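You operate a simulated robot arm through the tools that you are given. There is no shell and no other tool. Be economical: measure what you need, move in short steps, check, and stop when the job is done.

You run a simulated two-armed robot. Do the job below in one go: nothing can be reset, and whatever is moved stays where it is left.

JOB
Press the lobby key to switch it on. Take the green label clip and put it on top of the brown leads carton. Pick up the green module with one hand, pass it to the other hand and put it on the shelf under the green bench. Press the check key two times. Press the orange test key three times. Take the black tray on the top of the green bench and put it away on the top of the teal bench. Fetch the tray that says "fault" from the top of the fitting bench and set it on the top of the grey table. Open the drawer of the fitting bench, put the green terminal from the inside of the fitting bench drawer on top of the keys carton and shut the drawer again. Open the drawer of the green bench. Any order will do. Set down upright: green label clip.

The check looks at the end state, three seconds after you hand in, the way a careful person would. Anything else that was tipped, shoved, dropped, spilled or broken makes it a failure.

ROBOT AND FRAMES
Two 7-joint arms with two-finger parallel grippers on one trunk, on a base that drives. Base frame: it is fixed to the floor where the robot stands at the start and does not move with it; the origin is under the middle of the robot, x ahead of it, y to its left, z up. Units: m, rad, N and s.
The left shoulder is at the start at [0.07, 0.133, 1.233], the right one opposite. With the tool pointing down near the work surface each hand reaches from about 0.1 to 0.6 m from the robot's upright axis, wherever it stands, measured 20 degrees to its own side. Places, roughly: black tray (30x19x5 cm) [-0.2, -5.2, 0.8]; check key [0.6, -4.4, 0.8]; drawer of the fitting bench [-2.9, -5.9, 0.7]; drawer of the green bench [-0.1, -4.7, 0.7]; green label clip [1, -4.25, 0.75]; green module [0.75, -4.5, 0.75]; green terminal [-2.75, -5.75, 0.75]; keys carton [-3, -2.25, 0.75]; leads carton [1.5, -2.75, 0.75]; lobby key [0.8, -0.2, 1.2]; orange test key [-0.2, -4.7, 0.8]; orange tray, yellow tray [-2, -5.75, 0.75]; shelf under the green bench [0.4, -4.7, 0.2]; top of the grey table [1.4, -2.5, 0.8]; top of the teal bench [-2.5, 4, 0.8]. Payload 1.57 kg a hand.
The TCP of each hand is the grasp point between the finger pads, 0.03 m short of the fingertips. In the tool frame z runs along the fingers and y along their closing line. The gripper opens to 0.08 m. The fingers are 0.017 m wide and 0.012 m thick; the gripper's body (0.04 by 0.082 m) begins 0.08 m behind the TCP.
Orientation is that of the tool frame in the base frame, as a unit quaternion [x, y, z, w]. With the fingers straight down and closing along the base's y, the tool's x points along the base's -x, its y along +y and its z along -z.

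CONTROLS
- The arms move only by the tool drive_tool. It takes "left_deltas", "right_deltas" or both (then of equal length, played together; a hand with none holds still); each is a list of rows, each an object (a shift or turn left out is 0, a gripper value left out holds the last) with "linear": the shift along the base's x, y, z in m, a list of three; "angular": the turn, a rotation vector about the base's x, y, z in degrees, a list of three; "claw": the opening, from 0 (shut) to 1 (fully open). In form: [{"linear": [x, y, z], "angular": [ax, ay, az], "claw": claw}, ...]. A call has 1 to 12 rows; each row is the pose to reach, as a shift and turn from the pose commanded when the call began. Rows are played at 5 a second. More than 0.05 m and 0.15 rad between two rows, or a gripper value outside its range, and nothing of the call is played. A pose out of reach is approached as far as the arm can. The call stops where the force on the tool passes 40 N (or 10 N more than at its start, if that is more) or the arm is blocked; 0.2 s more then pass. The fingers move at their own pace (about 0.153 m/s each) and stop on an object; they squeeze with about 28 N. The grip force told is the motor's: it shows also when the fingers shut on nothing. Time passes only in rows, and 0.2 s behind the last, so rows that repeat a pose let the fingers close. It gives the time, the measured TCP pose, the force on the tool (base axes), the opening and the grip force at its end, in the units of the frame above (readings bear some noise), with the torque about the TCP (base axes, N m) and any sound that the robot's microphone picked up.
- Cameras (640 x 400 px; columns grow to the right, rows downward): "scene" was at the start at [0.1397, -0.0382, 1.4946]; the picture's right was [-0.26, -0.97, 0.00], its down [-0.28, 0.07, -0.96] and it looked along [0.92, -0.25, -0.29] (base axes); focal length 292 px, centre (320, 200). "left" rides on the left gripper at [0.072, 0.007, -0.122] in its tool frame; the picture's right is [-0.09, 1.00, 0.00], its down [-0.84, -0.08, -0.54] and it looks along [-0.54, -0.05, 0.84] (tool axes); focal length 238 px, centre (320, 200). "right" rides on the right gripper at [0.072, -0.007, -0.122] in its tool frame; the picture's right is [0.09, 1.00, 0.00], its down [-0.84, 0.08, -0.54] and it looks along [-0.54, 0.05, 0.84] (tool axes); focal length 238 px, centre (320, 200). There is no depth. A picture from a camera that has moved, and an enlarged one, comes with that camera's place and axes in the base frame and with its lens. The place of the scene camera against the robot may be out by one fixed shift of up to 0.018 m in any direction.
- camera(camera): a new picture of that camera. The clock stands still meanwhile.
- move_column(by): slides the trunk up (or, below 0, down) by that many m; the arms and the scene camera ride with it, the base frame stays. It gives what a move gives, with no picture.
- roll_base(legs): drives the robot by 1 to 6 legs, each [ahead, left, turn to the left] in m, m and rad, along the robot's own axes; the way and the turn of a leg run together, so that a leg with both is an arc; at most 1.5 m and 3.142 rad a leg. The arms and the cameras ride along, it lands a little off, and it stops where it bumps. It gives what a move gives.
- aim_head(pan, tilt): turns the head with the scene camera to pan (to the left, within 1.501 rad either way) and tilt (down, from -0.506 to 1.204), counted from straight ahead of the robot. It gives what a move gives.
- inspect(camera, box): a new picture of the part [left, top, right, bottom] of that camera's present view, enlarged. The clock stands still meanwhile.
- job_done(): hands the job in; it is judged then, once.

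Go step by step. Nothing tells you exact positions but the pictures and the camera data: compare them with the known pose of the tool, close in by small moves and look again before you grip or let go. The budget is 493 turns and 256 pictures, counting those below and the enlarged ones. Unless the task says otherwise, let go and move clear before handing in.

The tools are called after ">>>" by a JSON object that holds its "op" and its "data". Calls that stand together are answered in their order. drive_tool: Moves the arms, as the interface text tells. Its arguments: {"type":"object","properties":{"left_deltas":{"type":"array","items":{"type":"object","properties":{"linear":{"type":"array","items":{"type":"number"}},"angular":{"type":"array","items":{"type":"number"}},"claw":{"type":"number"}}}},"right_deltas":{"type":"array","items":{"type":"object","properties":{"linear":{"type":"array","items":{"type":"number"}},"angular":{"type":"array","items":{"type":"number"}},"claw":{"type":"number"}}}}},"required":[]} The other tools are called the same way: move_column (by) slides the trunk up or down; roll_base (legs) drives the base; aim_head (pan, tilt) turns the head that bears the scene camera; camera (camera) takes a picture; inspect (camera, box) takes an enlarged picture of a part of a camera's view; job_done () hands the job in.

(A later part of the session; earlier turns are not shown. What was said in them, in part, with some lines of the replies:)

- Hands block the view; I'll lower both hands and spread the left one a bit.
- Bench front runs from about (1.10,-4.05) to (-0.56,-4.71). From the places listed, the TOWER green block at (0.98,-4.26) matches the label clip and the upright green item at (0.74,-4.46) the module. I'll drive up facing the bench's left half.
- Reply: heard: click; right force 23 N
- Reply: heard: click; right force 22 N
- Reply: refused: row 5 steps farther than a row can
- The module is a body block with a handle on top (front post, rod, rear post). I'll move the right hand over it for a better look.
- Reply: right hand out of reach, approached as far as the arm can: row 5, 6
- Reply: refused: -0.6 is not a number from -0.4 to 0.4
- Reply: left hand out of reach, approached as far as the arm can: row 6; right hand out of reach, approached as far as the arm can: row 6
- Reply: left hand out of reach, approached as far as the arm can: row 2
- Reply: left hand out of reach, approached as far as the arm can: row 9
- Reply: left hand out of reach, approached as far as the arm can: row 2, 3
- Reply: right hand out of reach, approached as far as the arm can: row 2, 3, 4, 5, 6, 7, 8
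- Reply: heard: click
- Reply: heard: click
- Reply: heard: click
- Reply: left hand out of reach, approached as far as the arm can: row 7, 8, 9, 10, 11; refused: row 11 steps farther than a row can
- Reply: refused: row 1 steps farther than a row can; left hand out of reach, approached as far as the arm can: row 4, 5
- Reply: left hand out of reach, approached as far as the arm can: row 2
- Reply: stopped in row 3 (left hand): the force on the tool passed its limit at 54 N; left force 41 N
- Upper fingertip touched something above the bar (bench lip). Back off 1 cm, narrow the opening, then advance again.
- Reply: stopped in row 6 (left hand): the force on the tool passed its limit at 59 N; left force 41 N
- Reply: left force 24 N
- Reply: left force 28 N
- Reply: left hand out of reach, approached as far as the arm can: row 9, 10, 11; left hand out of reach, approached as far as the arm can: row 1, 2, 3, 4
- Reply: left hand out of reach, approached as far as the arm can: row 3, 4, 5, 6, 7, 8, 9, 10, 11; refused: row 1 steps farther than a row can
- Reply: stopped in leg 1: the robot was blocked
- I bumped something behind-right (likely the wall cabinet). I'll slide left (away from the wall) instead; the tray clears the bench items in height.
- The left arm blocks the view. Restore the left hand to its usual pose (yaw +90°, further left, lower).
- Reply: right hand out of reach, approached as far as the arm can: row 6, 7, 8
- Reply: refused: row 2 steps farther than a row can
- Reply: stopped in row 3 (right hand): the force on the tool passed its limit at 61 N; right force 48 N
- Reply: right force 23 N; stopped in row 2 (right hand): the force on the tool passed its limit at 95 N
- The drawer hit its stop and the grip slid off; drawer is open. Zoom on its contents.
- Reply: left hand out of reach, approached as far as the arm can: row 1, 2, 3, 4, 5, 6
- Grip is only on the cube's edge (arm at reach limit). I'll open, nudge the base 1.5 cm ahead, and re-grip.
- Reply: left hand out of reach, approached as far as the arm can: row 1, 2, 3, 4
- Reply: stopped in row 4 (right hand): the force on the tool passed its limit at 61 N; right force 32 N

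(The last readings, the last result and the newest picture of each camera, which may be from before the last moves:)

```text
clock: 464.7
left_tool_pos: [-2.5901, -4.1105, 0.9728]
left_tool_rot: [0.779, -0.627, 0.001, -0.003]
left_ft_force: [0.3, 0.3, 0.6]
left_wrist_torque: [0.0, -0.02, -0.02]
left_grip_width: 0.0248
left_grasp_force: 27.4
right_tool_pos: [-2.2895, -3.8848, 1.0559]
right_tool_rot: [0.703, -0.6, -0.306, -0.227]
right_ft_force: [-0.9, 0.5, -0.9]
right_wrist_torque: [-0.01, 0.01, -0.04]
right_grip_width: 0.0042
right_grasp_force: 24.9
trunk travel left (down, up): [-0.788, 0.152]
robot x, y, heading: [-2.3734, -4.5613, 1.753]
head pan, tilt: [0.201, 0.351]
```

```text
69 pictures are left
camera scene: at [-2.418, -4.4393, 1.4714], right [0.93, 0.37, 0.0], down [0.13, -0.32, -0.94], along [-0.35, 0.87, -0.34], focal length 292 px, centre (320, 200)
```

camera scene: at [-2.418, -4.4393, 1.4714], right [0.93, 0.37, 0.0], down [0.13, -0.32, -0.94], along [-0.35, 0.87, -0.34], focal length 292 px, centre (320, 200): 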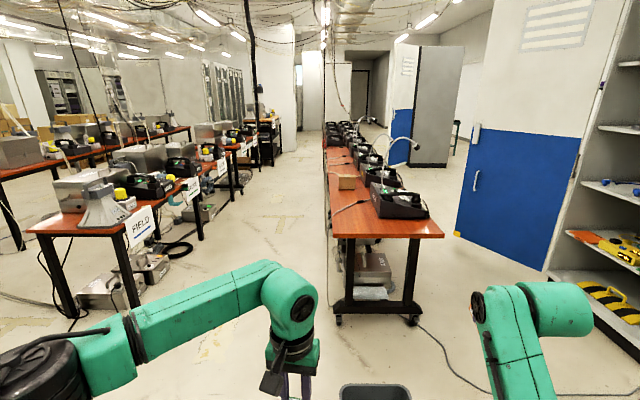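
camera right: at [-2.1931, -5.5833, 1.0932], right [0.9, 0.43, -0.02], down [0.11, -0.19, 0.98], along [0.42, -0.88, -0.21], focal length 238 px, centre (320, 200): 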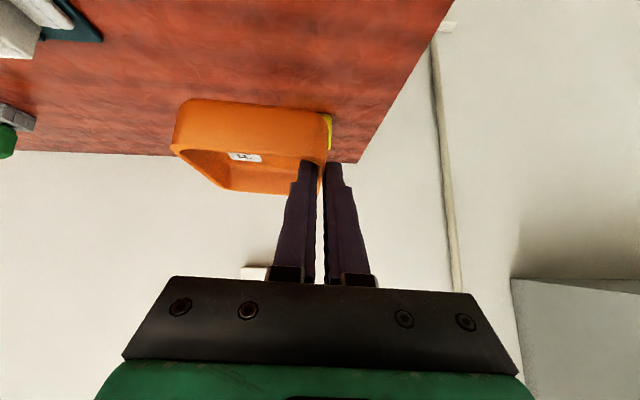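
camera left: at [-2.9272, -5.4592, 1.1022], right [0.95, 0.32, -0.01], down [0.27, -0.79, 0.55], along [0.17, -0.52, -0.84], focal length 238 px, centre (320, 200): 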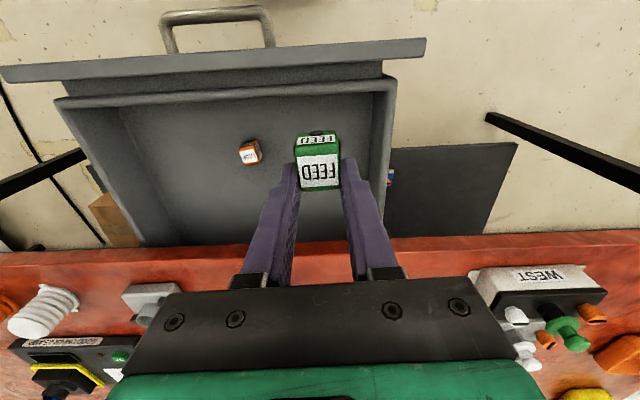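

>>> {"op": "inspect", "data": {"camera": "scene", "box": [310, 150, 450, 250]}}

>>> {"op": "aim_head", "data": {"pan": 0.0, "tilt": 0.8}}

>>> {"op": "camera", "data": {"camera": "scene"}}

```text
4.00 times, centred on (380, 200) of scene
camera zoom: at [-2.418, -4.4393, 1.4714], right [0.93, 0.37, 0.0], down [0.13, -0.32, -0.94], along [-0.35, 0.87, -0.34], focal length 1169 px, centre (80, 200)
```

zoom: 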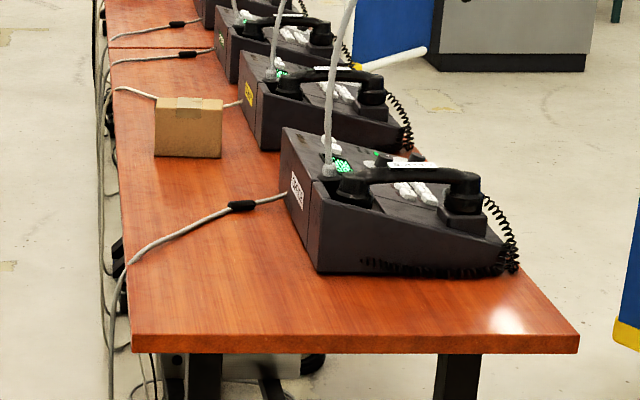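

```text
clock: 465.6
left_tool_pos: [-2.5888, -4.1108, 0.9728]
left_tool_rot: [0.779, -0.627, 0.001, -0.003]
left_ft_force: [-0.9, 0.6, -1.2]
left_wrist_torque: [0.0, 0.04, -0.05]
left_grip_width: 0.0247
left_grasp_force: 27.8
right_tool_pos: [-2.2895, -3.8864, 1.056]
right_tool_rot: [0.703, -0.6, -0.306, -0.227]
right_ft_force: [0.0, 0.3, -1.5]
right_wrist_torque: [-0.05, 0.02, -0.01]
right_grip_width: 0.0042
right_grasp_force: 25.3
trunk travel left (down, up): [-0.788, 0.152]
robot x, y, heading: [-2.3736, -4.562, 1.751]
head pan, tilt: [0.0, 0.799]
```

```text
67 pictures are left
camera scene: at [-2.398, -4.4463, 1.4319], right [0.98, 0.18, 0.0], down [0.13, -0.7, -0.7], along [-0.13, 0.69, -0.72], focal length 292 px, centre (320, 200)
```

scene: 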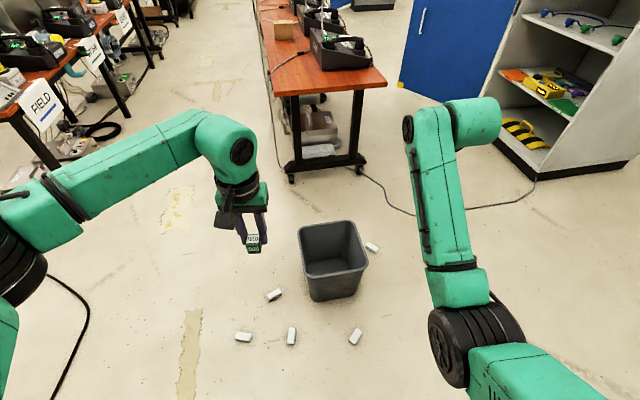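

Keys carton is on the centre red table, but phones with tall goosenecks stand there, so I'll deliver the FAULT tray to the grey table first. Turn east and drive, skirting the litter.

>>> {"op": "roll_base", "data": {"legs": [[0, 0, -1.366], [0.8, 0, 0], [0, 0.42, 0], [1.2, 0, 0], [1.1, 0, 0]]}}

>>> {"op": "aim_head", "data": {"pan": 0.1, "tilt": 0.5}}

>>> {"op": "camera", "data": {"camera": "scene"}}

```text
clock: 486.4
left_tool_pos: [0.7645, -2.7828, 0.9731]
left_tool_rot: [-0.195, 0.981, -0.004, 0.002]
left_ft_force: [-0.8, -0.5, -0.1]
left_wrist_torque: [0.02, -0.05, 0.0]
left_grip_width: 0.0249
left_grasp_force: 28.5
right_tool_pos: [1.0396, -3.0408, 1.0572]
right_tool_rot: [-0.153, 0.912, 0.088, 0.37]
right_ft_force: [0.6, 0.7, -0.4]
right_wrist_torque: [0.01, 0.08, 0.01]
right_grip_width: 0.0042
right_grasp_force: 25.1
trunk travel left (down, up): [-0.788, 0.152]
robot x, y, heading: [0.3615, -3.0731, 0.363]
head pan, tilt: [0.0, 0.799]
```

```text
clock: 487.2
left_tool_pos: [0.7648, -2.7831, 0.972]
left_tool_rot: [-0.195, 0.981, -0.004, 0.0]
left_ft_force: [1.3, 0.3, -0.1]
left_wrist_torque: [-0.02, -0.01, -0.02]
left_grip_width: 0.0249
left_grasp_force: 28.0
right_tool_pos: [1.0397, -3.0399, 1.0563]
right_tool_rot: [-0.154, 0.911, 0.09, 0.371]
right_ft_force: [-0.7, -1.4, -1.3]
right_wrist_torque: [0.01, 0.03, 0.01]
right_grip_width: 0.0042
right_grasp_force: 24.9
trunk travel left (down, up): [-0.788, 0.152]
robot x, y, heading: [0.3568, -3.0743, 0.356]
head pan, tilt: [0.099, 0.499]
```

```text
66 pictures are left
camera scene: at [0.4887, -3.0319, 1.4577], right [0.44, -0.9, 0.0], down [-0.43, -0.21, -0.88], along [0.79, 0.39, -0.48], focal length 292 px, centre (320, 200)
```

scene: 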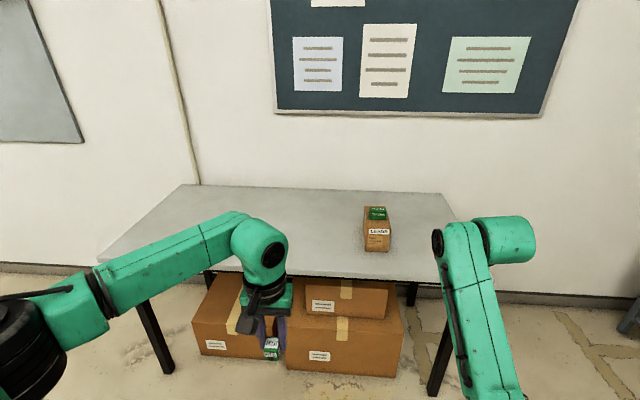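

>>> {"op": "roll_base", "data": {"legs": [[0, 0.43, 0.04], [0.48, 0, 0]]}}

>>> {"op": "aim_head", "data": {"pan": 0, "tilt": 0.8}}

>>> {"op": "camera", "data": {"camera": "scene"}}

```text
clock: 492.4
left_tool_pos: [1.0451, -2.1693, 0.9737]
left_tool_rot: [-0.212, 0.977, -0.004, 0.002]
left_ft_force: [0.3, -0.2, -0.2]
left_wrist_torque: [0.0, -0.05, 0.02]
left_grip_width: 0.0249
left_grasp_force: 28.0
right_tool_pos: [1.329, -2.415, 1.0562]
right_tool_rot: [-0.171, 0.908, 0.096, 0.37]
right_ft_force: [-0.2, -0.1, -0.8]
right_wrist_torque: [0.03, 0.03, -0.03]
right_grip_width: 0.0041
right_grasp_force: 24.6
trunk travel left (down, up): [-0.788, 0.152]
robot x, y, heading: [0.6506, -2.4792, 0.394]
head pan, tilt: [0.099, 0.499]
```

```text
clock: 493.2
left_tool_pos: [1.0468, -2.1683, 0.9727]
left_tool_rot: [-0.211, 0.977, -0.003, 0.001]
left_ft_force: [0.1, 0.2, -1.1]
left_wrist_torque: [-0.01, 0.02, 0.01]
left_grip_width: 0.025
left_grasp_force: 27.9
right_tool_pos: [1.3279, -2.4151, 1.0552]
right_tool_rot: [-0.171, 0.909, 0.096, 0.369]
right_ft_force: [-0.2, -0.5, -0.6]
right_wrist_torque: [0.06, 0.04, -0.01]
right_grip_width: 0.0043
right_grasp_force: 24.8
trunk travel left (down, up): [-0.788, 0.152]
robot x, y, heading: [0.653, -2.4778, 0.398]
head pan, tilt: [0.0, 0.799]
```

```text
65 pictures are left
camera scene: at [0.7721, -2.439, 1.4319], right [0.39, -0.92, 0.0], down [-0.66, -0.28, -0.7], along [0.64, 0.27, -0.72], focal length 292 px, centre (320, 200)
```

scene: 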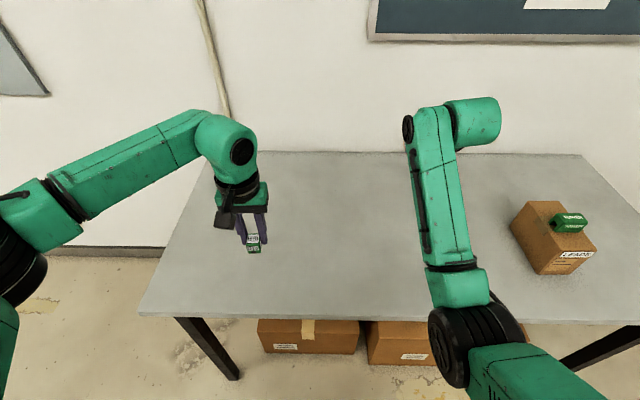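

>>> {"op": "inspect", "data": {"camera": "scene", "box": [490, 180, 640, 300]}}

```text
3.33 times, centred on (565, 240) of scene
camera zoom: at [0.7721, -2.439, 1.4319], right [0.39, -0.92, 0.0], down [-0.66, -0.28, -0.7], along [0.64, 0.27, -0.72], focal length 974 px, centre (-497, 67)
```

zoom: 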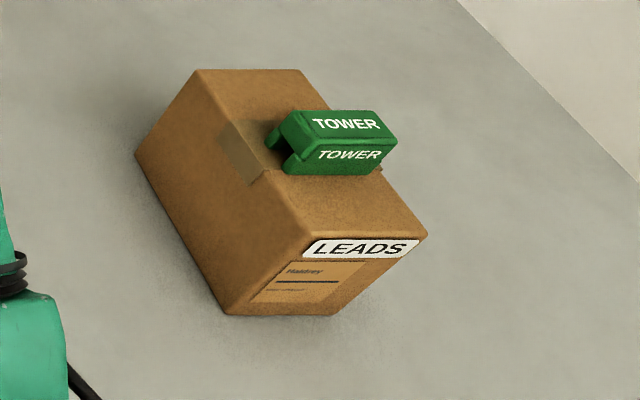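

The carton is fine (just perspective). Lower the FAULT tray onto the open table area.

>>> {"op": "drive_tool", "data": {"right_deltas": [{"linear": [0, 0, -0.045]}, {"linear": [0, 0, -0.09]}, {"linear": [0, 0, -0.135]}, {"linear": [0, 0, -0.175]}, {"linear": [0, 0, -0.198]}]}}

>>> {"op": "camera", "data": {"camera": "right"}}

```text
clock: 494.4
left_tool_pos: [1.0459, -2.1695, 0.9728]
left_tool_rot: [-0.212, 0.977, -0.003, 0.001]
left_ft_force: [0.1, 0.2, 0.2]
left_wrist_torque: [0.0, 0.0, 0.01]
left_grip_width: 0.0247
left_grasp_force: 28.5
right_tool_pos: [1.3293, -2.4141, 0.8585]
right_tool_rot: [-0.171, 0.908, 0.096, 0.369]
right_ft_force: [0.4, -0.8, -0.7]
right_wrist_torque: [0.02, 0.03, 0.02]
right_grip_width: 0.0043
right_grasp_force: 25.1
trunk travel left (down, up): [-0.788, 0.152]
robot x, y, heading: [0.6494, -2.4718, 0.396]
head pan, tilt: [0.0, 0.799]
```

```text
63 pictures are left
camera right: at [1.2056, -2.4752, 0.8954], right [-0.44, 0.9, -0.02], down [0.18, 0.11, 0.98], along [0.88, 0.43, -0.21], focal length 238 px, centre (320, 200)
```

right: 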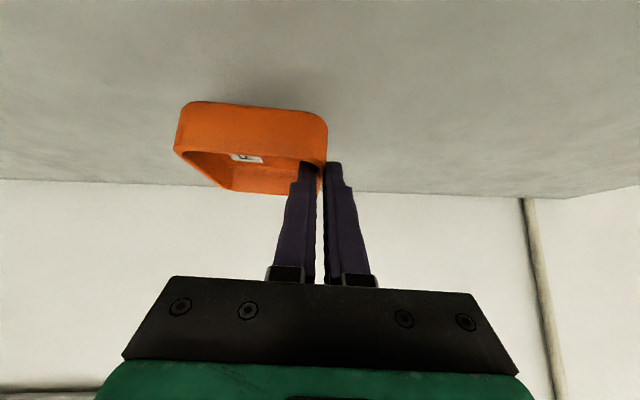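

>>> {"op": "drive_tool", "data": {"right_deltas": [{"linear": [0, 0, -0.008]}, {"linear": [0, 0, -0.014]}, {"linear": [0, 0, -0.018]}]}}

>>> {"op": "drive_tool", "data": {"right_deltas": [{"linear": [0, 0, -0.003]}, {"linear": [0, 0, -0.005]}]}}

```text
clock: 495.2
left_tool_pos: [1.045, -2.1686, 0.9726]
left_tool_rot: [-0.212, 0.977, -0.003, 0.0]
left_ft_force: [0.1, 0.5, -0.7]
left_wrist_torque: [0.02, 0.01, 0.02]
left_grip_width: 0.0249
left_grasp_force: 28.4
right_tool_pos: [1.3289, -2.4142, 0.8412]
right_tool_rot: [-0.17, 0.909, 0.096, 0.368]
right_ft_force: [-0.2, 0.3, -0.4]
right_wrist_torque: [0.02, 0.09, 0.0]
right_grip_width: 0.0042
right_grasp_force: 24.3
trunk travel left (down, up): [-0.788, 0.152]
robot x, y, heading: [0.6493, -2.4742, 0.398]
head pan, tilt: [0.0, 0.799]
```

```text
clock: 495.8
left_tool_pos: [1.0454, -2.1687, 0.9726]
left_tool_rot: [-0.212, 0.977, -0.004, 0.002]
left_ft_force: [-0.2, 0.1, -0.7]
left_wrist_torque: [0.02, 0.02, -0.01]
left_grip_width: 0.0248
left_grasp_force: 29.1
right_tool_pos: [1.3299, -2.4144, 0.8348]
right_tool_rot: [-0.171, 0.908, 0.097, 0.369]
right_ft_force: [0.0, 1.1, -0.3]
right_wrist_torque: [0.02, 0.05, -0.01]
right_grip_width: 0.0041
right_grasp_force: 24.6
trunk travel left (down, up): [-0.788, 0.152]
robot x, y, heading: [0.6515, -2.4749, 0.397]
head pan, tilt: [0.0, 0.799]
```

>>> {"op": "drive_tool", "data": {"right_deltas": [{"linear": [0, 0, -0.003]}, {"linear": [0, 0, -0.006]}, {"linear": [0, 0, -0.009]}]}}

>>> {"op": "camera", "data": {"camera": "right"}}

```text
clock: 496.6
left_tool_pos: [1.0458, -2.1693, 0.973]
left_tool_rot: [-0.213, 0.977, -0.003, 0.002]
left_ft_force: [-0.4, -0.4, -0.6]
left_wrist_torque: [0.0, -0.02, -0.03]
left_grip_width: 0.0249
left_grasp_force: 27.9
right_tool_pos: [1.3293, -2.4148, 0.8267]
right_tool_rot: [-0.171, 0.908, 0.096, 0.369]
right_ft_force: [-0.3, -0.1, -0.4]
right_wrist_torque: [-0.01, 0.01, 0.03]
right_grip_width: 0.0043
right_grasp_force: 24.8
trunk travel left (down, up): [-0.788, 0.152]
robot x, y, heading: [0.6517, -2.4735, 0.396]
head pan, tilt: [0.0, 0.799]
```

```text
62 pictures are left
camera right: at [1.2053, -2.4757, 0.8626], right [-0.44, 0.9, -0.02], down [0.18, 0.11, 0.98], along [0.88, 0.43, -0.21], focal length 238 px, centre (320, 200)
```

right: 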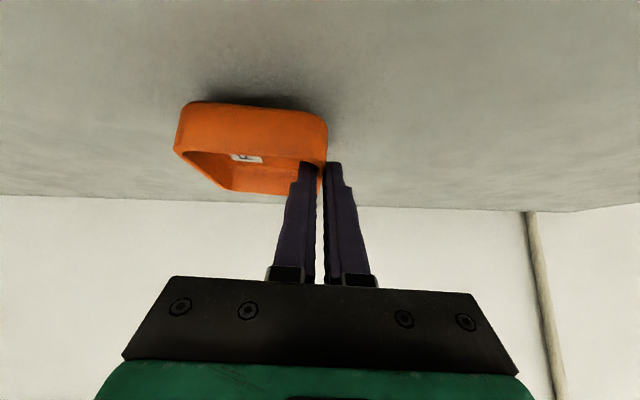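

>>> {"op": "drive_tool", "data": {"right_deltas": [{"linear": [0, 0, -0.003]}, {"linear": [0, 0, -0.006]}, {"linear": [0, 0, -0.009]}]}}

```text
clock: 497.4
left_tool_pos: [1.0459, -2.1687, 0.9731]
left_tool_rot: [-0.212, 0.977, -0.002, 0.002]
left_ft_force: [0.2, 1.0, -0.9]
left_wrist_torque: [-0.02, -0.01, 0.0]
left_grip_width: 0.0249
left_grasp_force: 28.3
right_tool_pos: [1.3296, -2.4152, 0.8169]
right_tool_rot: [-0.171, 0.908, 0.096, 0.369]
right_ft_force: [-0.3, 1.0, -1.0]
right_wrist_torque: [0.01, 0.06, 0.04]
right_grip_width: 0.0042
right_grasp_force: 25.1
trunk travel left (down, up): [-0.788, 0.152]
robot x, y, heading: [0.6526, -2.4747, 0.392]
head pan, tilt: [0.0, 0.799]
```

>>> {"op": "drive_tool", "data": {"right_deltas": [{"linear": [0, 0, -0.002]}, {"linear": [0, 0, -0.004]}, {"linear": [0, 0, -0.006]}]}}

>>> {"op": "camera", "data": {"camera": "right"}}

```text
clock: 498.2
left_tool_pos: [1.0449, -2.1693, 0.9725]
left_tool_rot: [-0.212, 0.977, -0.004, 0.001]
left_ft_force: [0.3, 0.3, 0.0]
left_wrist_torque: [0.0, 0.0, 0.0]
left_grip_width: 0.0246
left_grasp_force: 27.7
right_tool_pos: [1.3285, -2.4132, 0.8119]
right_tool_rot: [-0.171, 0.909, 0.096, 0.368]
right_ft_force: [-0.6, 0.5, -0.7]
right_wrist_torque: [0.0, 0.02, 0.0]
right_grip_width: 0.0043
right_grasp_force: 25.2
trunk travel left (down, up): [-0.788, 0.152]
robot x, y, heading: [0.6509, -2.4744, 0.393]
head pan, tilt: [0.0, 0.799]
```

```text
61 pictures are left
camera right: at [1.2051, -2.4757, 0.8475], right [-0.44, 0.9, -0.02], down [0.18, 0.11, 0.98], along [0.88, 0.43, -0.21], focal length 238 px, centre (320, 200)
```

right: 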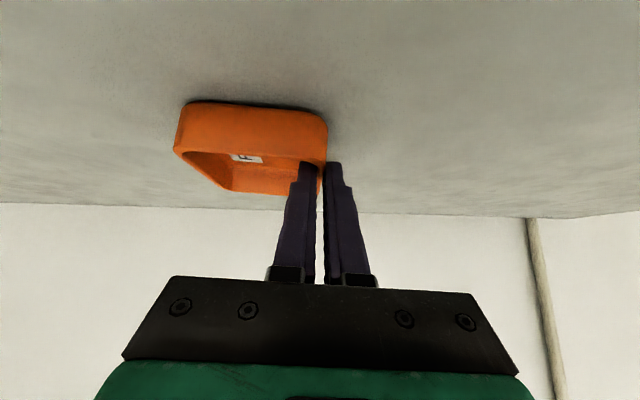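

>>> {"op": "drive_tool", "data": {"right_deltas": [{"linear": [0, 0, -0.003]}, {"linear": [0, 0, -0.006]}]}}

```text
clock: 498.8
left_tool_pos: [1.044, -2.1695, 0.9735]
left_tool_rot: [-0.213, 0.977, -0.004, 0.003]
left_ft_force: [0.6, -0.5, 0.1]
left_wrist_torque: [-0.03, 0.01, -0.01]
left_grip_width: 0.0249
left_grasp_force: 28.0
right_tool_pos: [1.3282, -2.4136, 0.8062]
right_tool_rot: [-0.172, 0.907, 0.097, 0.371]
right_ft_force: [1.1, 2.0, 4.3]
right_wrist_torque: [-0.17, -0.21, 0.1]
right_grip_width: 0.0045
right_grasp_force: 25.1
trunk travel left (down, up): [-0.788, 0.152]
robot x, y, heading: [0.6538, -2.4737, 0.397]
head pan, tilt: [0.0, 0.799]
```

Contact. Release gently and lift out.

>>> {"op": "drive_tool", "data": {"right_deltas": [{"linear": [0, 0, 0.001], "claw": 0.15}, {"linear": [0, 0, 0.001], "claw": 0.3}, {"linear": [0, 0, 0.001], "claw": 0.3}, {"linear": [0, 0, 0.03]}, {"linear": [0, 0, 0.07]}, {"linear": [0, 0, 0.11]}, {"linear": [0, 0, 0.15]}, {"linear": [0, 0, 0.19]}]}}

>>> {"op": "roll_base", "data": {"legs": [[-0.45, 0, 0]]}}

>>> {"op": "aim_head", "data": {"pan": 0, "tilt": 0.6}}

>>> {"op": "camera", "data": {"camera": "scene"}}

```text
clock: 500.6
left_tool_pos: [1.0448, -2.1679, 0.9728]
left_tool_rot: [-0.213, 0.977, -0.004, 0.003]
left_ft_force: [0.1, -0.4, -0.2]
left_wrist_torque: [-0.03, 0.02, 0.02]
left_grip_width: 0.0249
left_grasp_force: 28.4
right_tool_pos: [1.329, -2.4146, 0.9948]
right_tool_rot: [-0.17, 0.909, 0.095, 0.369]
right_ft_force: [-0.8, 0.2, -0.3]
right_wrist_torque: [-0.03, -0.01, -0.02]
right_grip_width: 0.0239
right_grasp_force: 0.1
trunk travel left (down, up): [-0.788, 0.152]
robot x, y, heading: [0.6544, -2.4739, 0.396]
head pan, tilt: [0.0, 0.799]
```

```text
clock: 503.3
left_tool_pos: [0.6303, -2.3412, 0.9731]
left_tool_rot: [-0.215, 0.977, -0.003, 0.002]
left_ft_force: [0.4, 0.8, 0.1]
left_wrist_torque: [-0.02, 0.0, 0.02]
left_grip_width: 0.0247
left_grasp_force: 27.6
right_tool_pos: [0.9143, -2.586, 0.9954]
right_tool_rot: [-0.173, 0.908, 0.096, 0.368]
right_ft_force: [-0.2, -0.1, -0.2]
right_wrist_torque: [-0.02, 0.0, 0.03]
right_grip_width: 0.0241
right_grasp_force: 0.1
trunk travel left (down, up): [-0.788, 0.152]
robot x, y, heading: [0.2355, -2.6502, 0.401]
head pan, tilt: [0.0, 0.799]
```

```text
clock: 504.0
left_tool_pos: [0.6288, -2.3426, 0.9739]
left_tool_rot: [-0.214, 0.977, -0.003, 0.002]
left_ft_force: [0.1, 0.0, 0.2]
left_wrist_torque: [0.02, -0.01, -0.02]
left_grip_width: 0.0247
left_grasp_force: 27.9
right_tool_pos: [0.9133, -2.5871, 0.9947]
right_tool_rot: [-0.173, 0.908, 0.097, 0.369]
right_ft_force: [-0.2, 0.4, 0.6]
right_wrist_torque: [0.0, -0.02, -0.02]
right_grip_width: 0.0238
right_grasp_force: 0.1
trunk travel left (down, up): [-0.788, 0.152]
robot x, y, heading: [0.237, -2.6523, 0.401]
head pan, tilt: [0.0, 0.6]
```

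```text
60 pictures are left
camera scene: at [0.3638, -2.6103, 1.4487], right [0.39, -0.92, 0.0], down [-0.52, -0.22, -0.82], along [0.76, 0.32, -0.57], focal length 292 px, centre (320, 200)
```

scene: 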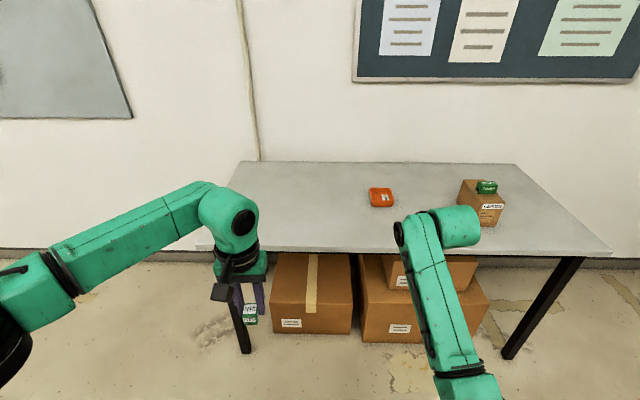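

FAULT tray is on the grey table. Return the right hand to a compact vertical pose and drive back west, then north into the corridor left of the centre red table.

>>> {"op": "drive_tool", "data": {"right_deltas": [{"linear": [-0.032, -0.02, 0.005], "angular": [-2.2, 5.2, 0]}, {"linear": [-0.064, -0.04, 0.01], "angular": [-4.4, 10.4, 0]}, {"linear": [-0.096, -0.06, 0.02], "angular": [-6.6, 15.5, 0]}, {"linear": [-0.128, -0.08, 0.03], "angular": [-8.8, 20.7, 0]}, {"linear": [-0.16, -0.1, 0.04], "angular": [-11, 25.9, 0]}, {"linear": [-0.19, -0.12, 0.05], "angular": [-13.2, 31, 0]}, {"linear": [-0.22, -0.14, 0.06], "angular": [-15.4, 36.2, 0]}, {"linear": [-0.25, -0.16, 0.06], "angular": [-17.6, 41.4, 0], "claw": 1}]}}

>>> {"op": "roll_base", "data": {"legs": [[0, -0.42, 0], [-1.2, 0, 0], [-1.1, 0, 0], [0, -0.5, 0], [-1.3, 0, 0]]}}

```text
clock: 505.8
left_tool_pos: [0.6279, -2.3437, 0.9744]
left_tool_rot: [-0.216, 0.976, -0.002, 0.003]
left_ft_force: [-0.5, 0.8, -0.8]
left_wrist_torque: [0.01, -0.02, 0.01]
left_grip_width: 0.025
left_grasp_force: 28.1
right_tool_pos: [0.7105, -2.8577, 1.0919]
right_tool_rot: [-0.182, 0.983, 0.018, -0.003]
right_ft_force: [-0.5, -0.6, 1.6]
right_wrist_torque: [0.02, -0.09, 0.02]
right_grip_width: 0.0801
right_grasp_force: 0.0
right hand out of reach, approached as far as the arm can: row 5, 6, 7, 8
trunk travel left (down, up): [-0.788, 0.152]
robot x, y, heading: [0.239, -2.6501, 0.4]
head pan, tilt: [0.0, 0.6]
```

```text
clock: 527.9
left_tool_pos: [-2.3104, -4.5395, 0.9729]
left_tool_rot: [-0.196, 0.981, -0.003, 0.001]
left_ft_force: [0.2, 0.5, -0.2]
left_wrist_torque: [-0.03, 0.01, 0.01]
left_grip_width: 0.0245
left_grasp_force: 27.9
right_tool_pos: [-2.247, -5.0574, 1.0905]
right_tool_rot: [-0.162, 0.987, 0.016, -0.004]
right_ft_force: [-0.1, 0.6, 0.0]
right_wrist_torque: [0.01, 0.0, 0.02]
right_grip_width: 0.0798
right_grasp_force: 0.1
trunk travel left (down, up): [-0.788, 0.152]
robot x, y, heading: [-2.7133, -4.8339, 0.362]
head pan, tilt: [0.0, 0.6]
```

>>> {"op": "roll_base", "data": {"legs": [[0, 0, 1.347], [0, 0.47, 0]]}}

>>> {"op": "aim_head", "data": {"pan": 0, "tilt": 0.65}}

>>> {"op": "camera", "data": {"camera": "scene"}}

```text
clock: 534.0
left_tool_pos: [-3.3718, -4.4308, 0.9736]
left_tool_rot: [0.76, -0.65, 0.0, -0.003]
left_ft_force: [0.1, 0.1, -0.2]
left_wrist_torque: [-0.02, 0.01, -0.01]
left_grip_width: 0.0248
left_grasp_force: 28.5
right_tool_pos: [-2.8525, -4.4932, 1.0915]
right_tool_rot: [0.736, -0.676, -0.009, 0.013]
right_ft_force: [-0.3, 1.4, 0.2]
right_wrist_torque: [0.0, -0.01, 0.01]
right_grip_width: 0.0798
right_grasp_force: 0.0
trunk travel left (down, up): [-0.788, 0.152]
robot x, y, heading: [-3.1844, -4.8924, 1.695]
head pan, tilt: [0.0, 0.6]
```

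```text
clock: 534.6
left_tool_pos: [-3.3722, -4.4301, 0.9736]
left_tool_rot: [0.76, -0.65, 0.001, -0.004]
left_ft_force: [0.4, -0.5, -0.2]
left_wrist_torque: [-0.01, 0.01, 0.0]
left_grip_width: 0.0248
left_grasp_force: 27.7
right_tool_pos: [-2.8536, -4.4938, 1.0932]
right_tool_rot: [0.736, -0.676, -0.01, 0.012]
right_ft_force: [0.5, -0.5, 0.0]
right_wrist_torque: [0.0, -0.01, 0.01]
right_grip_width: 0.0804
right_grasp_force: 0.1
trunk travel left (down, up): [-0.788, 0.152]
robot x, y, heading: [-3.1839, -4.8928, 1.697]
head pan, tilt: [0.0, 0.649]
```

```text
59 pictures are left
camera scene: at [-3.2009, -4.7714, 1.4445], right [0.99, 0.12, 0.0], down [0.07, -0.6, -0.8], along [-0.1, 0.79, -0.6], focal length 292 px, centre (320, 200)
```

scene: 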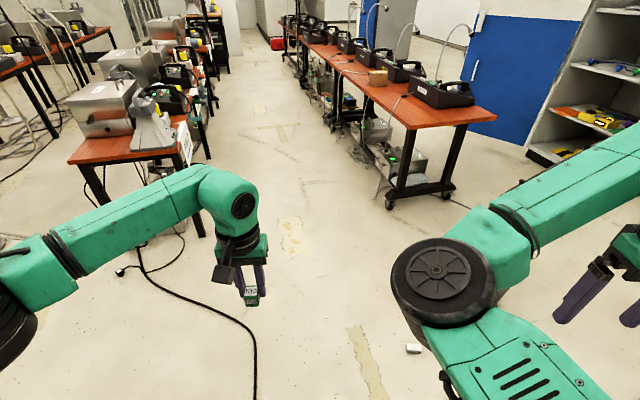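

The gap between the cable and litter is passable at x≈-3.2. Drive through in two legs.

>>> {"op": "roll_base", "data": {"legs": [[0.95, -0.1, 0], [0.7, 0.1, 0]]}}

>>> {"op": "aim_head", "data": {"pan": -0.5, "tilt": 0.6}}

>>> {"op": "camera", "data": {"camera": "scene"}}

```text
clock: 543.0
left_tool_pos: [-3.6014, -2.8129, 0.9733]
left_tool_rot: [0.766, -0.643, 0.002, -0.004]
left_ft_force: [-0.5, 0.0, 0.5]
left_wrist_torque: [0.04, 0.0, 0.0]
left_grip_width: 0.0246
left_grasp_force: 27.9
right_tool_pos: [-3.0818, -2.8651, 1.0912]
right_tool_rot: [0.744, -0.669, -0.009, 0.013]
right_ft_force: [-0.1, 1.0, 0.3]
right_wrist_torque: [0.03, 0.0, 0.0]
right_grip_width: 0.0798
right_grasp_force: 0.1
trunk travel left (down, up): [-0.788, 0.152]
robot x, y, heading: [-3.4045, -3.2722, 1.714]
head pan, tilt: [0.0, 0.649]
```

```text
clock: 544.0
left_tool_pos: [-3.6016, -2.8127, 0.9733]
left_tool_rot: [0.766, -0.643, 0.0, -0.004]
left_ft_force: [0.0, 0.3, -1.0]
left_wrist_torque: [-0.03, -0.02, 0.01]
left_grip_width: 0.0252
left_grasp_force: 27.9
right_tool_pos: [-3.0817, -2.8652, 1.091]
right_tool_rot: [0.743, -0.669, -0.009, 0.013]
right_ft_force: [0.1, 0.7, -0.7]
right_wrist_torque: [0.02, 0.02, 0.03]
right_grip_width: 0.0801
right_grasp_force: 0.1
trunk travel left (down, up): [-0.788, 0.152]
robot x, y, heading: [-3.4004, -3.2715, 1.713]
head pan, tilt: [-0.499, 0.6]
```

```text
58 pictures are left
camera scene: at [-3.3802, -3.1527, 1.4487], right [0.94, -0.35, 0.0], down [-0.2, -0.53, -0.82], along [0.29, 0.77, -0.57], focal length 292 px, centre (320, 200)
```

scene: 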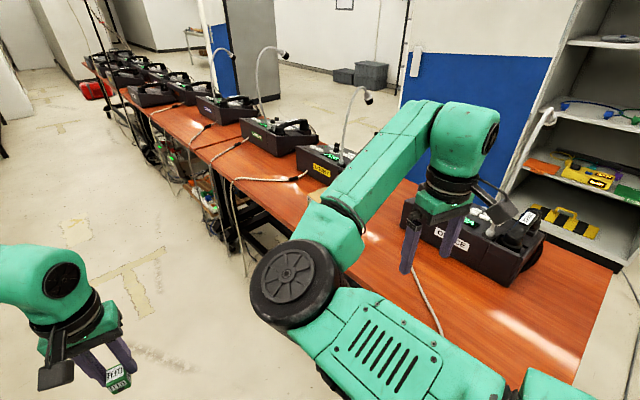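

Turn to face the table (heading ≈0.38) here, then slide along it.

>>> {"op": "roll_base", "data": {"legs": [[0, 0, -1.33]]}}

>>> {"op": "aim_head", "data": {"pan": 0.3, "tilt": 0.6}}

>>> {"op": "camera", "data": {"camera": "scene"}}

```text
clock: 547.5
left_tool_pos: [-3.0179, -2.9535, 0.9728]
left_tool_rot: [-0.226, 0.974, -0.003, 0.002]
left_ft_force: [0.9, -0.4, 0.3]
left_wrist_torque: [-0.03, 0.02, 0.0]
left_grip_width: 0.0248
left_grasp_force: 28.2
right_tool_pos: [-2.9236, -3.4666, 1.0917]
right_tool_rot: [-0.192, 0.981, 0.016, -0.004]
right_ft_force: [0.1, -1.3, 0.4]
right_wrist_torque: [-0.02, -0.02, 0.01]
right_grip_width: 0.0801
right_grasp_force: 0.0
trunk travel left (down, up): [-0.788, 0.152]
robot x, y, heading: [-3.4018, -3.2719, 0.423]
head pan, tilt: [-0.499, 0.6]
```

```text
clock: 548.7
left_tool_pos: [-3.0168, -2.9545, 0.9728]
left_tool_rot: [-0.226, 0.974, -0.003, 0.003]
left_ft_force: [-0.3, -0.3, -0.5]
left_wrist_torque: [0.0, 0.0, 0.01]
left_grip_width: 0.0247
left_grasp_force: 28.3
right_tool_pos: [-2.9242, -3.4678, 1.0909]
right_tool_rot: [-0.193, 0.981, 0.015, -0.005]
right_ft_force: [0.1, -0.2, -0.2]
right_wrist_torque: [0.02, 0.01, 0.03]
right_grip_width: 0.08
right_grasp_force: 0.0
trunk travel left (down, up): [-0.788, 0.152]
robot x, y, heading: [-3.4048, -3.2694, 0.425]
head pan, tilt: [0.3, 0.6]
```

```text
57 pictures are left
camera scene: at [-3.2915, -3.2061, 1.4487], right [0.66, -0.75, 0.0], down [-0.42, -0.37, -0.82], along [0.62, 0.55, -0.57], focal length 292 px, centre (320, 200)
```

scene: 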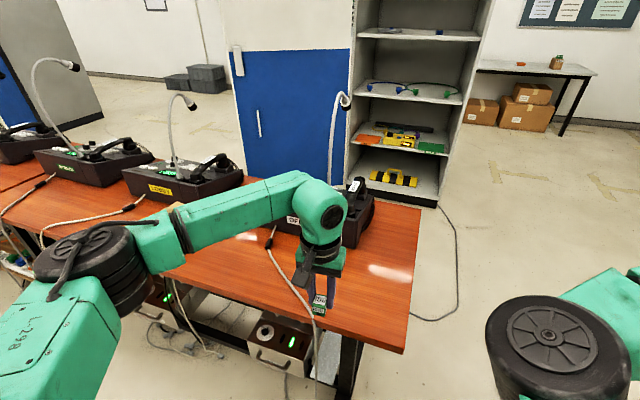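

>>> {"op": "roll_base", "data": {"legs": [[0, 0, -0.045], [0, 0.5, 0]]}}

>>> {"op": "aim_head", "data": {"pan": 0.0, "tilt": 0.75}}

>>> {"op": "camera", "data": {"camera": "scene"}}

>>> {"op": "camera", "data": {"camera": "left"}}

```text
clock: 552.0
left_tool_pos: [-3.1894, -2.5072, 0.9726]
left_tool_rot: [-0.204, 0.979, -0.002, 0.002]
left_ft_force: [-0.7, -0.4, 0.1]
left_wrist_torque: [-0.02, 0.02, -0.02]
left_grip_width: 0.0252
left_grasp_force: 28.0
right_tool_pos: [-3.1163, -3.0254, 1.0926]
right_tool_rot: [-0.171, 0.985, 0.015, -0.005]
right_ft_force: [-0.8, 0.1, -0.8]
right_wrist_torque: [0.01, 0.03, 0.0]
right_grip_width: 0.0802
right_grasp_force: 0.1
trunk travel left (down, up): [-0.788, 0.152]
robot x, y, heading: [-3.5902, -2.8095, 0.379]
head pan, tilt: [0.3, 0.6]
```

```text
clock: 552.8
left_tool_pos: [-3.1888, -2.5068, 0.9727]
left_tool_rot: [-0.204, 0.979, -0.003, 0.002]
left_ft_force: [0.8, 0.2, -0.3]
left_wrist_torque: [0.0, 0.0, -0.02]
left_grip_width: 0.0246
left_grasp_force: 27.6
right_tool_pos: [-3.1173, -3.0222, 1.0908]
right_tool_rot: [-0.172, 0.985, 0.014, -0.004]
right_ft_force: [0.2, 0.3, 0.7]
right_wrist_torque: [0.01, -0.02, 0.01]
right_grip_width: 0.0799
right_grasp_force: 0.0
trunk travel left (down, up): [-0.788, 0.152]
robot x, y, heading: [-3.5892, -2.81, 0.38]
head pan, tilt: [0.0, 0.75]
```

```text
56 pictures are left
camera scene: at [-3.4655, -2.7715, 1.4359], right [0.37, -0.93, 0.0], down [-0.63, -0.25, -0.73], along [0.68, 0.27, -0.68], focal length 292 px, centre (320, 200)
```

scene: 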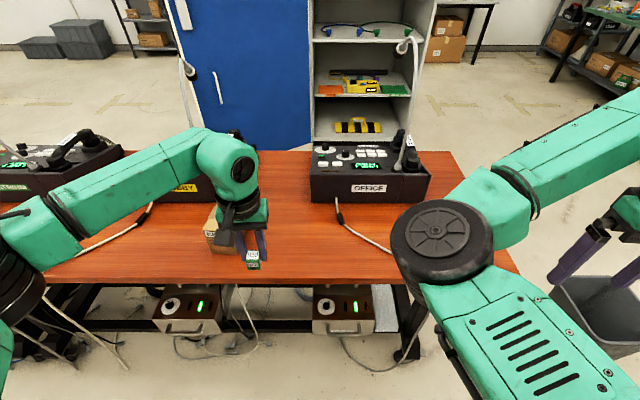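

```text
55 pictures are left
camera left: at [-3.2583, -2.5291, 1.0953], right [-0.32, 0.95, -0.01], down [0.79, 0.27, 0.55], along [0.52, 0.17, -0.84], focal length 238 px, centre (320, 200)
```

left: 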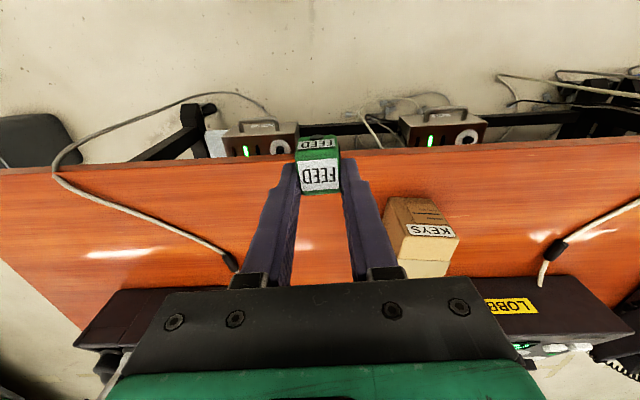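

>>> {"op": "inspect", "data": {"camera": "left", "box": [340, 170, 500, 290]}}

>>> {"op": "inspect", "data": {"camera": "scene", "box": [170, 180, 300, 280]}}

```text
3.33 times, centred on (420, 230) of left
camera zoom: at [-3.2583, -2.5291, 1.0953], right [-0.32, 0.95, -0.01], down [0.79, 0.27, 0.55], along [0.52, 0.17, -0.84], focal length 794 px, centre (-13, 100)
```

zoom: 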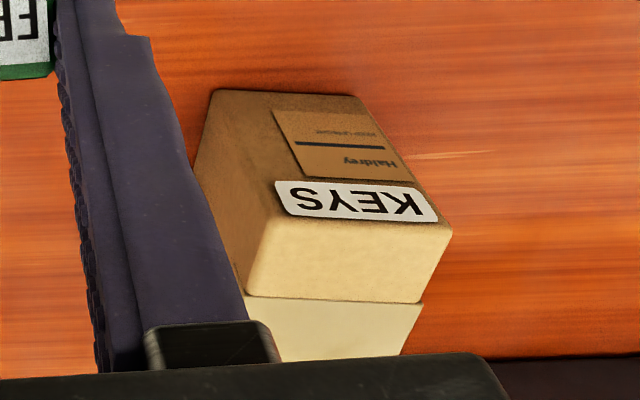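

```text
4.00 times, centred on (235, 230) of scene
camera zoom: at [-3.4655, -2.7715, 1.4359], right [0.37, -0.93, 0.0], down [-0.63, -0.25, -0.73], along [0.68, 0.27, -0.68], focal length 1169 px, centre (660, 80)
```

zoom: 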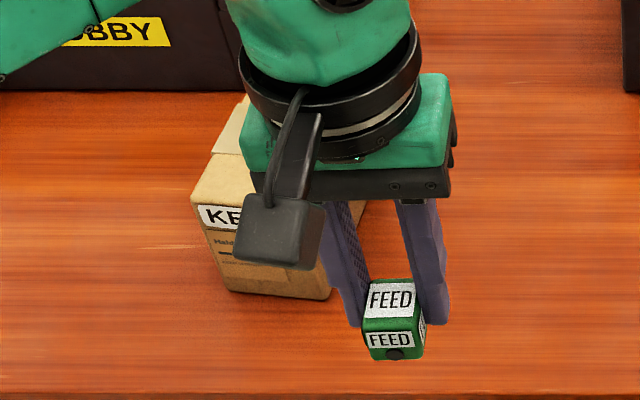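

KEYS carton confirmed, front-top edge near (-3.11,-2.33), z≈0.86. I'll raise the hand, move the base 0.1 ahead and 0.1 left, and look again.

>>> {"op": "drive_tool", "data": {"left_deltas": [{"linear": [0, 0, 0.03]}, {"linear": [0, 0, 0.06]}, {"linear": [0, 0, 0.09]}]}}

>>> {"op": "roll_base", "data": {"legs": [[0.1, 0.1, 0]]}}

>>> {"op": "drive_tool", "data": {"left_deltas": [{"linear": [0.02, 0.03, 0]}, {"linear": [0.035, 0.06, 0]}]}}

>>> {"op": "camera", "data": {"camera": "left"}}

>>> {"op": "inspect", "data": {"camera": "left", "box": [250, 120, 430, 280]}}

```text
clock: 553.6
left_tool_pos: [-3.1909, -2.5061, 1.0629]
left_tool_rot: [-0.205, 0.979, -0.003, 0.001]
left_ft_force: [-0.9, -0.7, -0.4]
left_wrist_torque: [-0.01, -0.02, 0.01]
left_grip_width: 0.0247
left_grasp_force: 27.8
right_tool_pos: [-3.1185, -3.0229, 1.0906]
right_tool_rot: [-0.171, 0.985, 0.015, -0.004]
right_ft_force: [0.7, 0.1, -0.3]
right_wrist_torque: [-0.01, 0.04, 0.02]
right_grip_width: 0.08
right_grasp_force: 0.1
trunk travel left (down, up): [-0.788, 0.152]
robot x, y, heading: [-3.5912, -2.8063, 0.381]
head pan, tilt: [0.0, 0.75]
```

```text
clock: 554.9
left_tool_pos: [-3.1332, -2.3807, 1.062]
left_tool_rot: [-0.204, 0.979, -0.002, 0.003]
left_ft_force: [0.2, 0.6, -0.7]
left_wrist_torque: [0.01, -0.03, -0.01]
left_grip_width: 0.0248
left_grasp_force: 27.9
right_tool_pos: [-3.0603, -2.8973, 1.0923]
right_tool_rot: [-0.17, 0.985, 0.015, -0.004]
right_ft_force: [0.5, -0.5, -0.3]
right_wrist_torque: [0.0, -0.01, 0.06]
right_grip_width: 0.0797
right_grasp_force: 0.1
trunk travel left (down, up): [-0.788, 0.152]
robot x, y, heading: [-3.5303, -2.6783, 0.378]
head pan, tilt: [0.0, 0.75]
```

```text
clock: 555.5
left_tool_pos: [-3.0966, -2.3185, 1.0626]
left_tool_rot: [-0.204, 0.979, -0.003, 0.001]
left_ft_force: [-0.1, 0.4, -0.1]
left_wrist_torque: [-0.05, -0.01, -0.02]
left_grip_width: 0.0249
left_grasp_force: 28.2
right_tool_pos: [-3.0588, -2.8955, 1.0912]
right_tool_rot: [-0.171, 0.985, 0.015, -0.005]
right_ft_force: [-0.2, -0.3, -0.2]
right_wrist_torque: [0.06, 0.01, 0.0]
right_grip_width: 0.08
right_grasp_force: 0.0
trunk travel left (down, up): [-0.788, 0.152]
robot x, y, heading: [-3.5317, -2.6811, 0.384]
head pan, tilt: [0.0, 0.75]
```

```text
52 pictures are left
camera left: at [-3.1648, -2.3406, 1.1841], right [-0.31, 0.95, -0.01], down [0.8, 0.27, 0.54], along [0.52, 0.17, -0.84], focal length 238 px, centre (320, 200)
```

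left: 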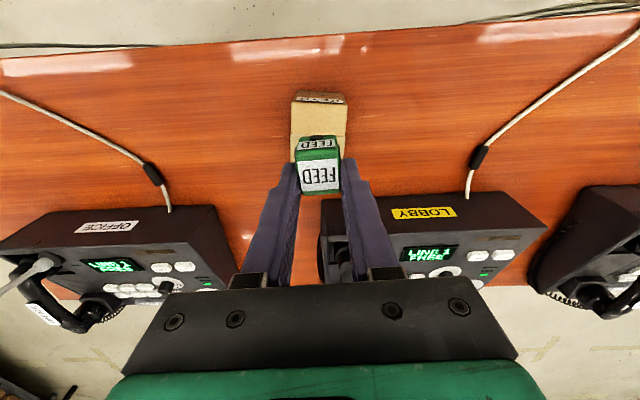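

```text
2.50 times, centred on (340, 200) of left
camera zoom: at [-3.1648, -2.3406, 1.1841], right [-0.31, 0.95, -0.01], down [0.8, 0.27, 0.54], along [0.52, 0.17, -0.84], focal length 596 px, centre (270, 200)
```

zoom: 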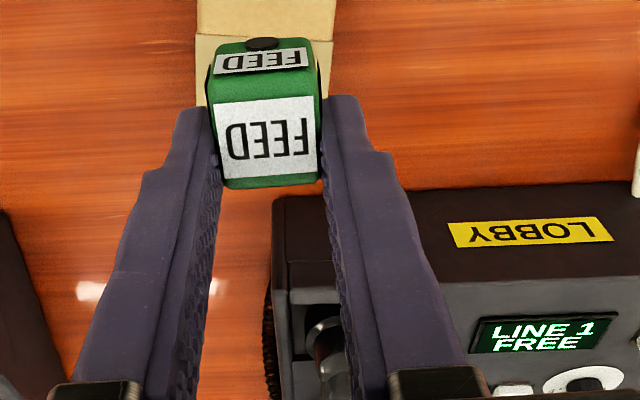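

Carton top: front edge centre (-3.106,-2.324), z=0.860. Move over its centre and descend.

>>> {"op": "drive_tool", "data": {"left_deltas": [{"linear": [0.0346, 0.0125, 0]}, {"linear": [0.0346, 0.0125, -0.045]}, {"linear": [0.0346, 0.0125, -0.09]}, {"linear": [0.0346, 0.0125, -0.13]}]}}

>>> {"op": "camera", "data": {"camera": "left"}}

>>> {"op": "inspect", "data": {"camera": "scene", "box": [170, 170, 320, 290]}}

```text
clock: 556.5
left_tool_pos: [-3.0599, -2.3057, 0.9308]
left_tool_rot: [-0.204, 0.979, -0.003, 0.001]
left_ft_force: [-0.4, -0.1, -0.5]
left_wrist_torque: [0.02, 0.02, -0.02]
left_grip_width: 0.0248
left_grasp_force: 28.2
right_tool_pos: [-3.0585, -2.8953, 1.0917]
right_tool_rot: [-0.17, 0.985, 0.014, -0.005]
right_ft_force: [-0.1, 0.4, 0.6]
right_wrist_torque: [-0.01, 0.02, 0.0]
right_grip_width: 0.0798
right_grasp_force: 0.0
trunk travel left (down, up): [-0.788, 0.152]
robot x, y, heading: [-3.5305, -2.6791, 0.38]
head pan, tilt: [0.0, 0.75]
```

```text
50 pictures are left
camera left: at [-3.1293, -2.3292, 1.0538], right [-0.31, 0.95, -0.01], down [0.8, 0.27, 0.54], along [0.52, 0.17, -0.84], focal length 238 px, centre (320, 200)
```

left: 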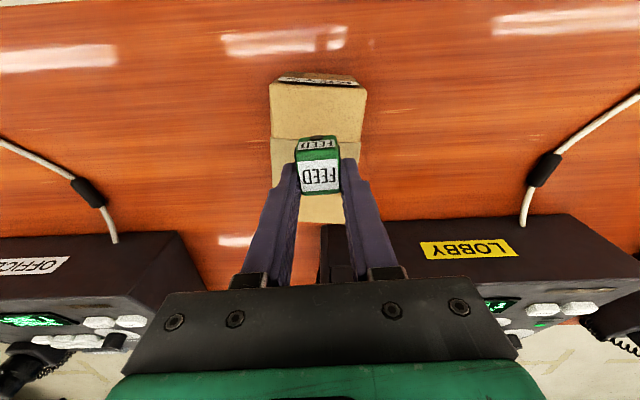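

```text
3.33 times, centred on (245, 230) of scene
camera zoom: at [-3.4055, -2.6437, 1.4358], right [0.37, -0.93, 0.0], down [-0.63, -0.25, -0.73], along [0.68, 0.27, -0.68], focal length 974 px, centre (570, 100)
```

zoom: 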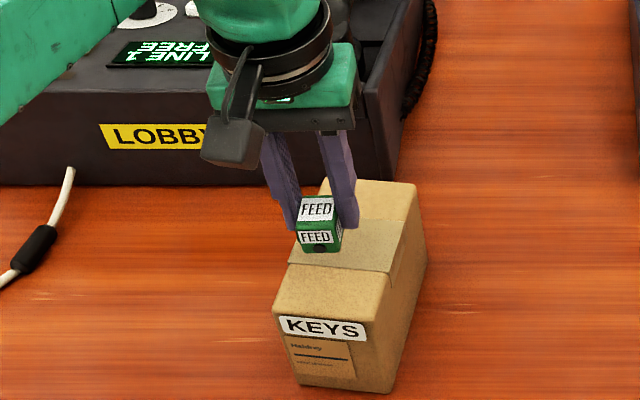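

>>> {"op": "drive_tool", "data": {"left_deltas": [{"linear": [0, 0, -0.015]}, {"linear": [0, 0, -0.023]}, {"linear": [0, 0, -0.027]}]}}

>>> {"op": "drive_tool", "data": {"left_deltas": [{"linear": [0, 0, -0.002]}, {"linear": [0, 0, -0.004]}]}}

```text
clock: 557.3
left_tool_pos: [-3.0632, -2.3056, 0.9049]
left_tool_rot: [-0.204, 0.979, -0.003, 0.002]
left_ft_force: [-0.1, 0.0, -0.7]
left_wrist_torque: [0.0, -0.01, 0.01]
left_grip_width: 0.0249
left_grasp_force: 28.1
right_tool_pos: [-3.0591, -2.8951, 1.0921]
right_tool_rot: [-0.17, 0.985, 0.015, -0.004]
right_ft_force: [-0.1, 0.2, 0.0]
right_wrist_torque: [0.04, 0.01, 0.02]
right_grip_width: 0.0799
right_grasp_force: 0.1
trunk travel left (down, up): [-0.788, 0.152]
robot x, y, heading: [-3.5311, -2.6808, 0.384]
head pan, tilt: [0.0, 0.75]
```

```text
clock: 557.9
left_tool_pos: [-3.0615, -2.306, 0.9015]
left_tool_rot: [-0.204, 0.979, -0.003, 0.002]
left_ft_force: [0.3, -0.3, 0.0]
left_wrist_torque: [-0.01, -0.04, -0.02]
left_grip_width: 0.0248
left_grasp_force: 28.3
right_tool_pos: [-3.0599, -2.8951, 1.0916]
right_tool_rot: [-0.17, 0.985, 0.015, -0.005]
right_ft_force: [-0.4, -0.1, -0.1]
right_wrist_torque: [-0.03, 0.0, -0.01]
right_grip_width: 0.0798
right_grasp_force: 0.1
trunk travel left (down, up): [-0.788, 0.152]
robot x, y, heading: [-3.5313, -2.6758, 0.381]
head pan, tilt: [0.0, 0.75]
```

>>> {"op": "drive_tool", "data": {"left_deltas": [{"linear": [0, 0, -0.002]}, {"linear": [0, 0, -0.004]}]}}

>>> {"op": "inspect", "data": {"camera": "scene", "box": [190, 190, 290, 270]}}

```text
clock: 558.5
left_tool_pos: [-3.0623, -2.3069, 0.8971]
left_tool_rot: [-0.205, 0.979, -0.003, 0.003]
left_ft_force: [-0.7, 0.2, -0.5]
left_wrist_torque: [0.02, 0.0, -0.01]
left_grip_width: 0.0249
left_grasp_force: 28.1
right_tool_pos: [-3.0583, -2.895, 1.0914]
right_tool_rot: [-0.169, 0.985, 0.015, -0.005]
right_ft_force: [-0.1, 0.2, 0.4]
right_wrist_torque: [-0.02, 0.02, 0.0]
right_grip_width: 0.0801
right_grasp_force: 0.1
trunk travel left (down, up): [-0.788, 0.152]
robot x, y, heading: [-3.5286, -2.6757, 0.378]
head pan, tilt: [0.0, 0.75]
```

```text
5.00 times, centred on (240, 230) of scene
camera zoom: at [-3.407, -2.6433, 1.4359], right [0.37, -0.93, 0.0], down [-0.63, -0.25, -0.73], along [0.68, 0.27, -0.68], focal length 1461 px, centre (720, 50)
```

zoom: 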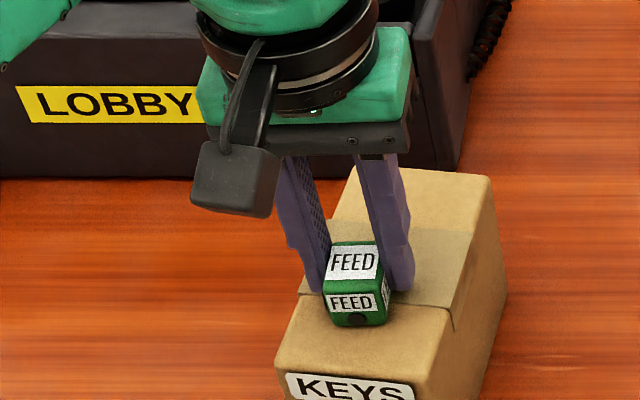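

>>> {"op": "drive_tool", "data": {"left_deltas": [{"linear": [0, 0, -0.002]}, {"linear": [0, 0, -0.004]}]}}

```text
clock: 559.1
left_tool_pos: [-3.061, -2.307, 0.8956]
left_tool_rot: [-0.205, 0.979, -0.004, 0.005]
left_ft_force: [2.6, 5.4, 18.8]
left_wrist_torque: [0.15, 0.28, -0.1]
left_grip_width: 0.0247
left_grasp_force: 28.2
right_tool_pos: [-3.062, -2.8969, 1.0917]
right_tool_rot: [-0.17, 0.985, 0.015, -0.004]
right_ft_force: [-0.1, 0.1, 0.5]
right_wrist_torque: [0.02, -0.02, 0.02]
right_grip_width: 0.0799
right_grasp_force: 0.0
trunk travel left (down, up): [-0.788, 0.152]
robot x, y, heading: [-3.5325, -2.6768, 0.383]
head pan, tilt: [0.0, 0.75]
```

Contact. Raise 1.5 mm to relax, open, and lift straight up.

>>> {"op": "drive_tool", "data": {"left_deltas": [{"linear": [0, 0, 0.002]}, {"linear": [0, 0, 0.002], "claw": 0.4}, {"linear": [0, 0, 0.002], "claw": 0.5}, {"linear": [0, 0, 0.002], "claw": 0.5}, {"linear": [0, 0, 0.03]}, {"linear": [0, 0, 0.07]}, {"linear": [0, 0, 0.11]}, {"linear": [0, 0, 0.15]}]}}

>>> {"op": "roll_base", "data": {"legs": [[-0.3, 0, 0]]}}

>>> {"op": "inspect", "data": {"camera": "scene", "box": [160, 120, 400, 280]}}

```text
clock: 560.9
left_tool_pos: [-3.0628, -2.3082, 1.0446]
left_tool_rot: [-0.205, 0.979, -0.002, 0.003]
left_ft_force: [0.2, -0.2, 0.1]
left_wrist_torque: [0.01, -0.01, 0.02]
left_grip_width: 0.0398
left_grasp_force: 0.1
right_tool_pos: [-3.0598, -2.8959, 1.0922]
right_tool_rot: [-0.17, 0.985, 0.015, -0.005]
right_ft_force: [-1.0, -0.1, 0.0]
right_wrist_torque: [0.04, 0.02, -0.02]
right_grip_width: 0.0802
right_grasp_force: 0.1
trunk travel left (down, up): [-0.788, 0.152]
robot x, y, heading: [-3.5349, -2.6781, 0.38]
head pan, tilt: [0.0, 0.75]
```

```text
clock: 563.0
left_tool_pos: [-3.3411, -2.4186, 1.0427]
left_tool_rot: [-0.206, 0.979, -0.004, 0.001]
left_ft_force: [-0.1, 0.6, -0.4]
left_wrist_torque: [0.02, -0.01, 0.01]
left_grip_width: 0.0398
left_grasp_force: 0.1
right_tool_pos: [-3.3363, -3.0057, 1.0911]
right_tool_rot: [-0.172, 0.985, 0.015, -0.005]
right_ft_force: [0.1, 0.1, -0.5]
right_wrist_torque: [0.0, 0.02, 0.02]
right_grip_width: 0.0801
right_grasp_force: 0.1
trunk travel left (down, up): [-0.788, 0.152]
robot x, y, heading: [-3.807, -2.7938, 0.388]
head pan, tilt: [0.0, 0.75]
```

```text
2.50 times, centred on (280, 200) of scene
camera zoom: at [-3.684, -2.754, 1.4357], right [0.37, -0.93, 0.0], down [-0.63, -0.26, -0.73], along [0.68, 0.27, -0.68], focal length 730 px, centre (420, 200)
```

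zoom: 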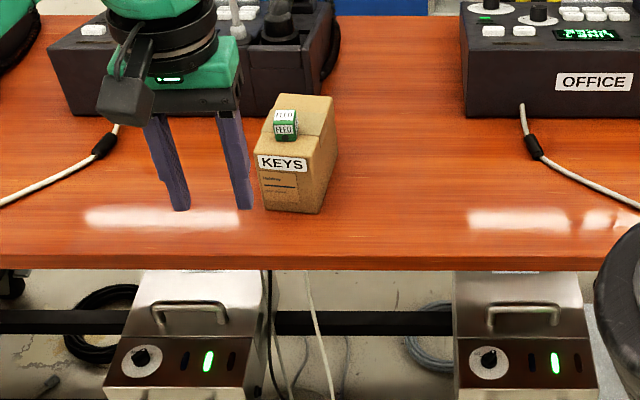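

The green FEED terminal sits on the KEYS carton, and both hands are clear. Every step is finished, so I'm handing in.

>>> {"op": "job_done", "data": {}}

```text
The job is handed in.
```

I finished every task in the list and handed the job in. Each placement was checked by camera, and every key press gave a click.

One thing to know: while leaving the green bench with the black tray, the robot bumped the wall cabinet. Its doors were still shut afterwards and I saw no damage.
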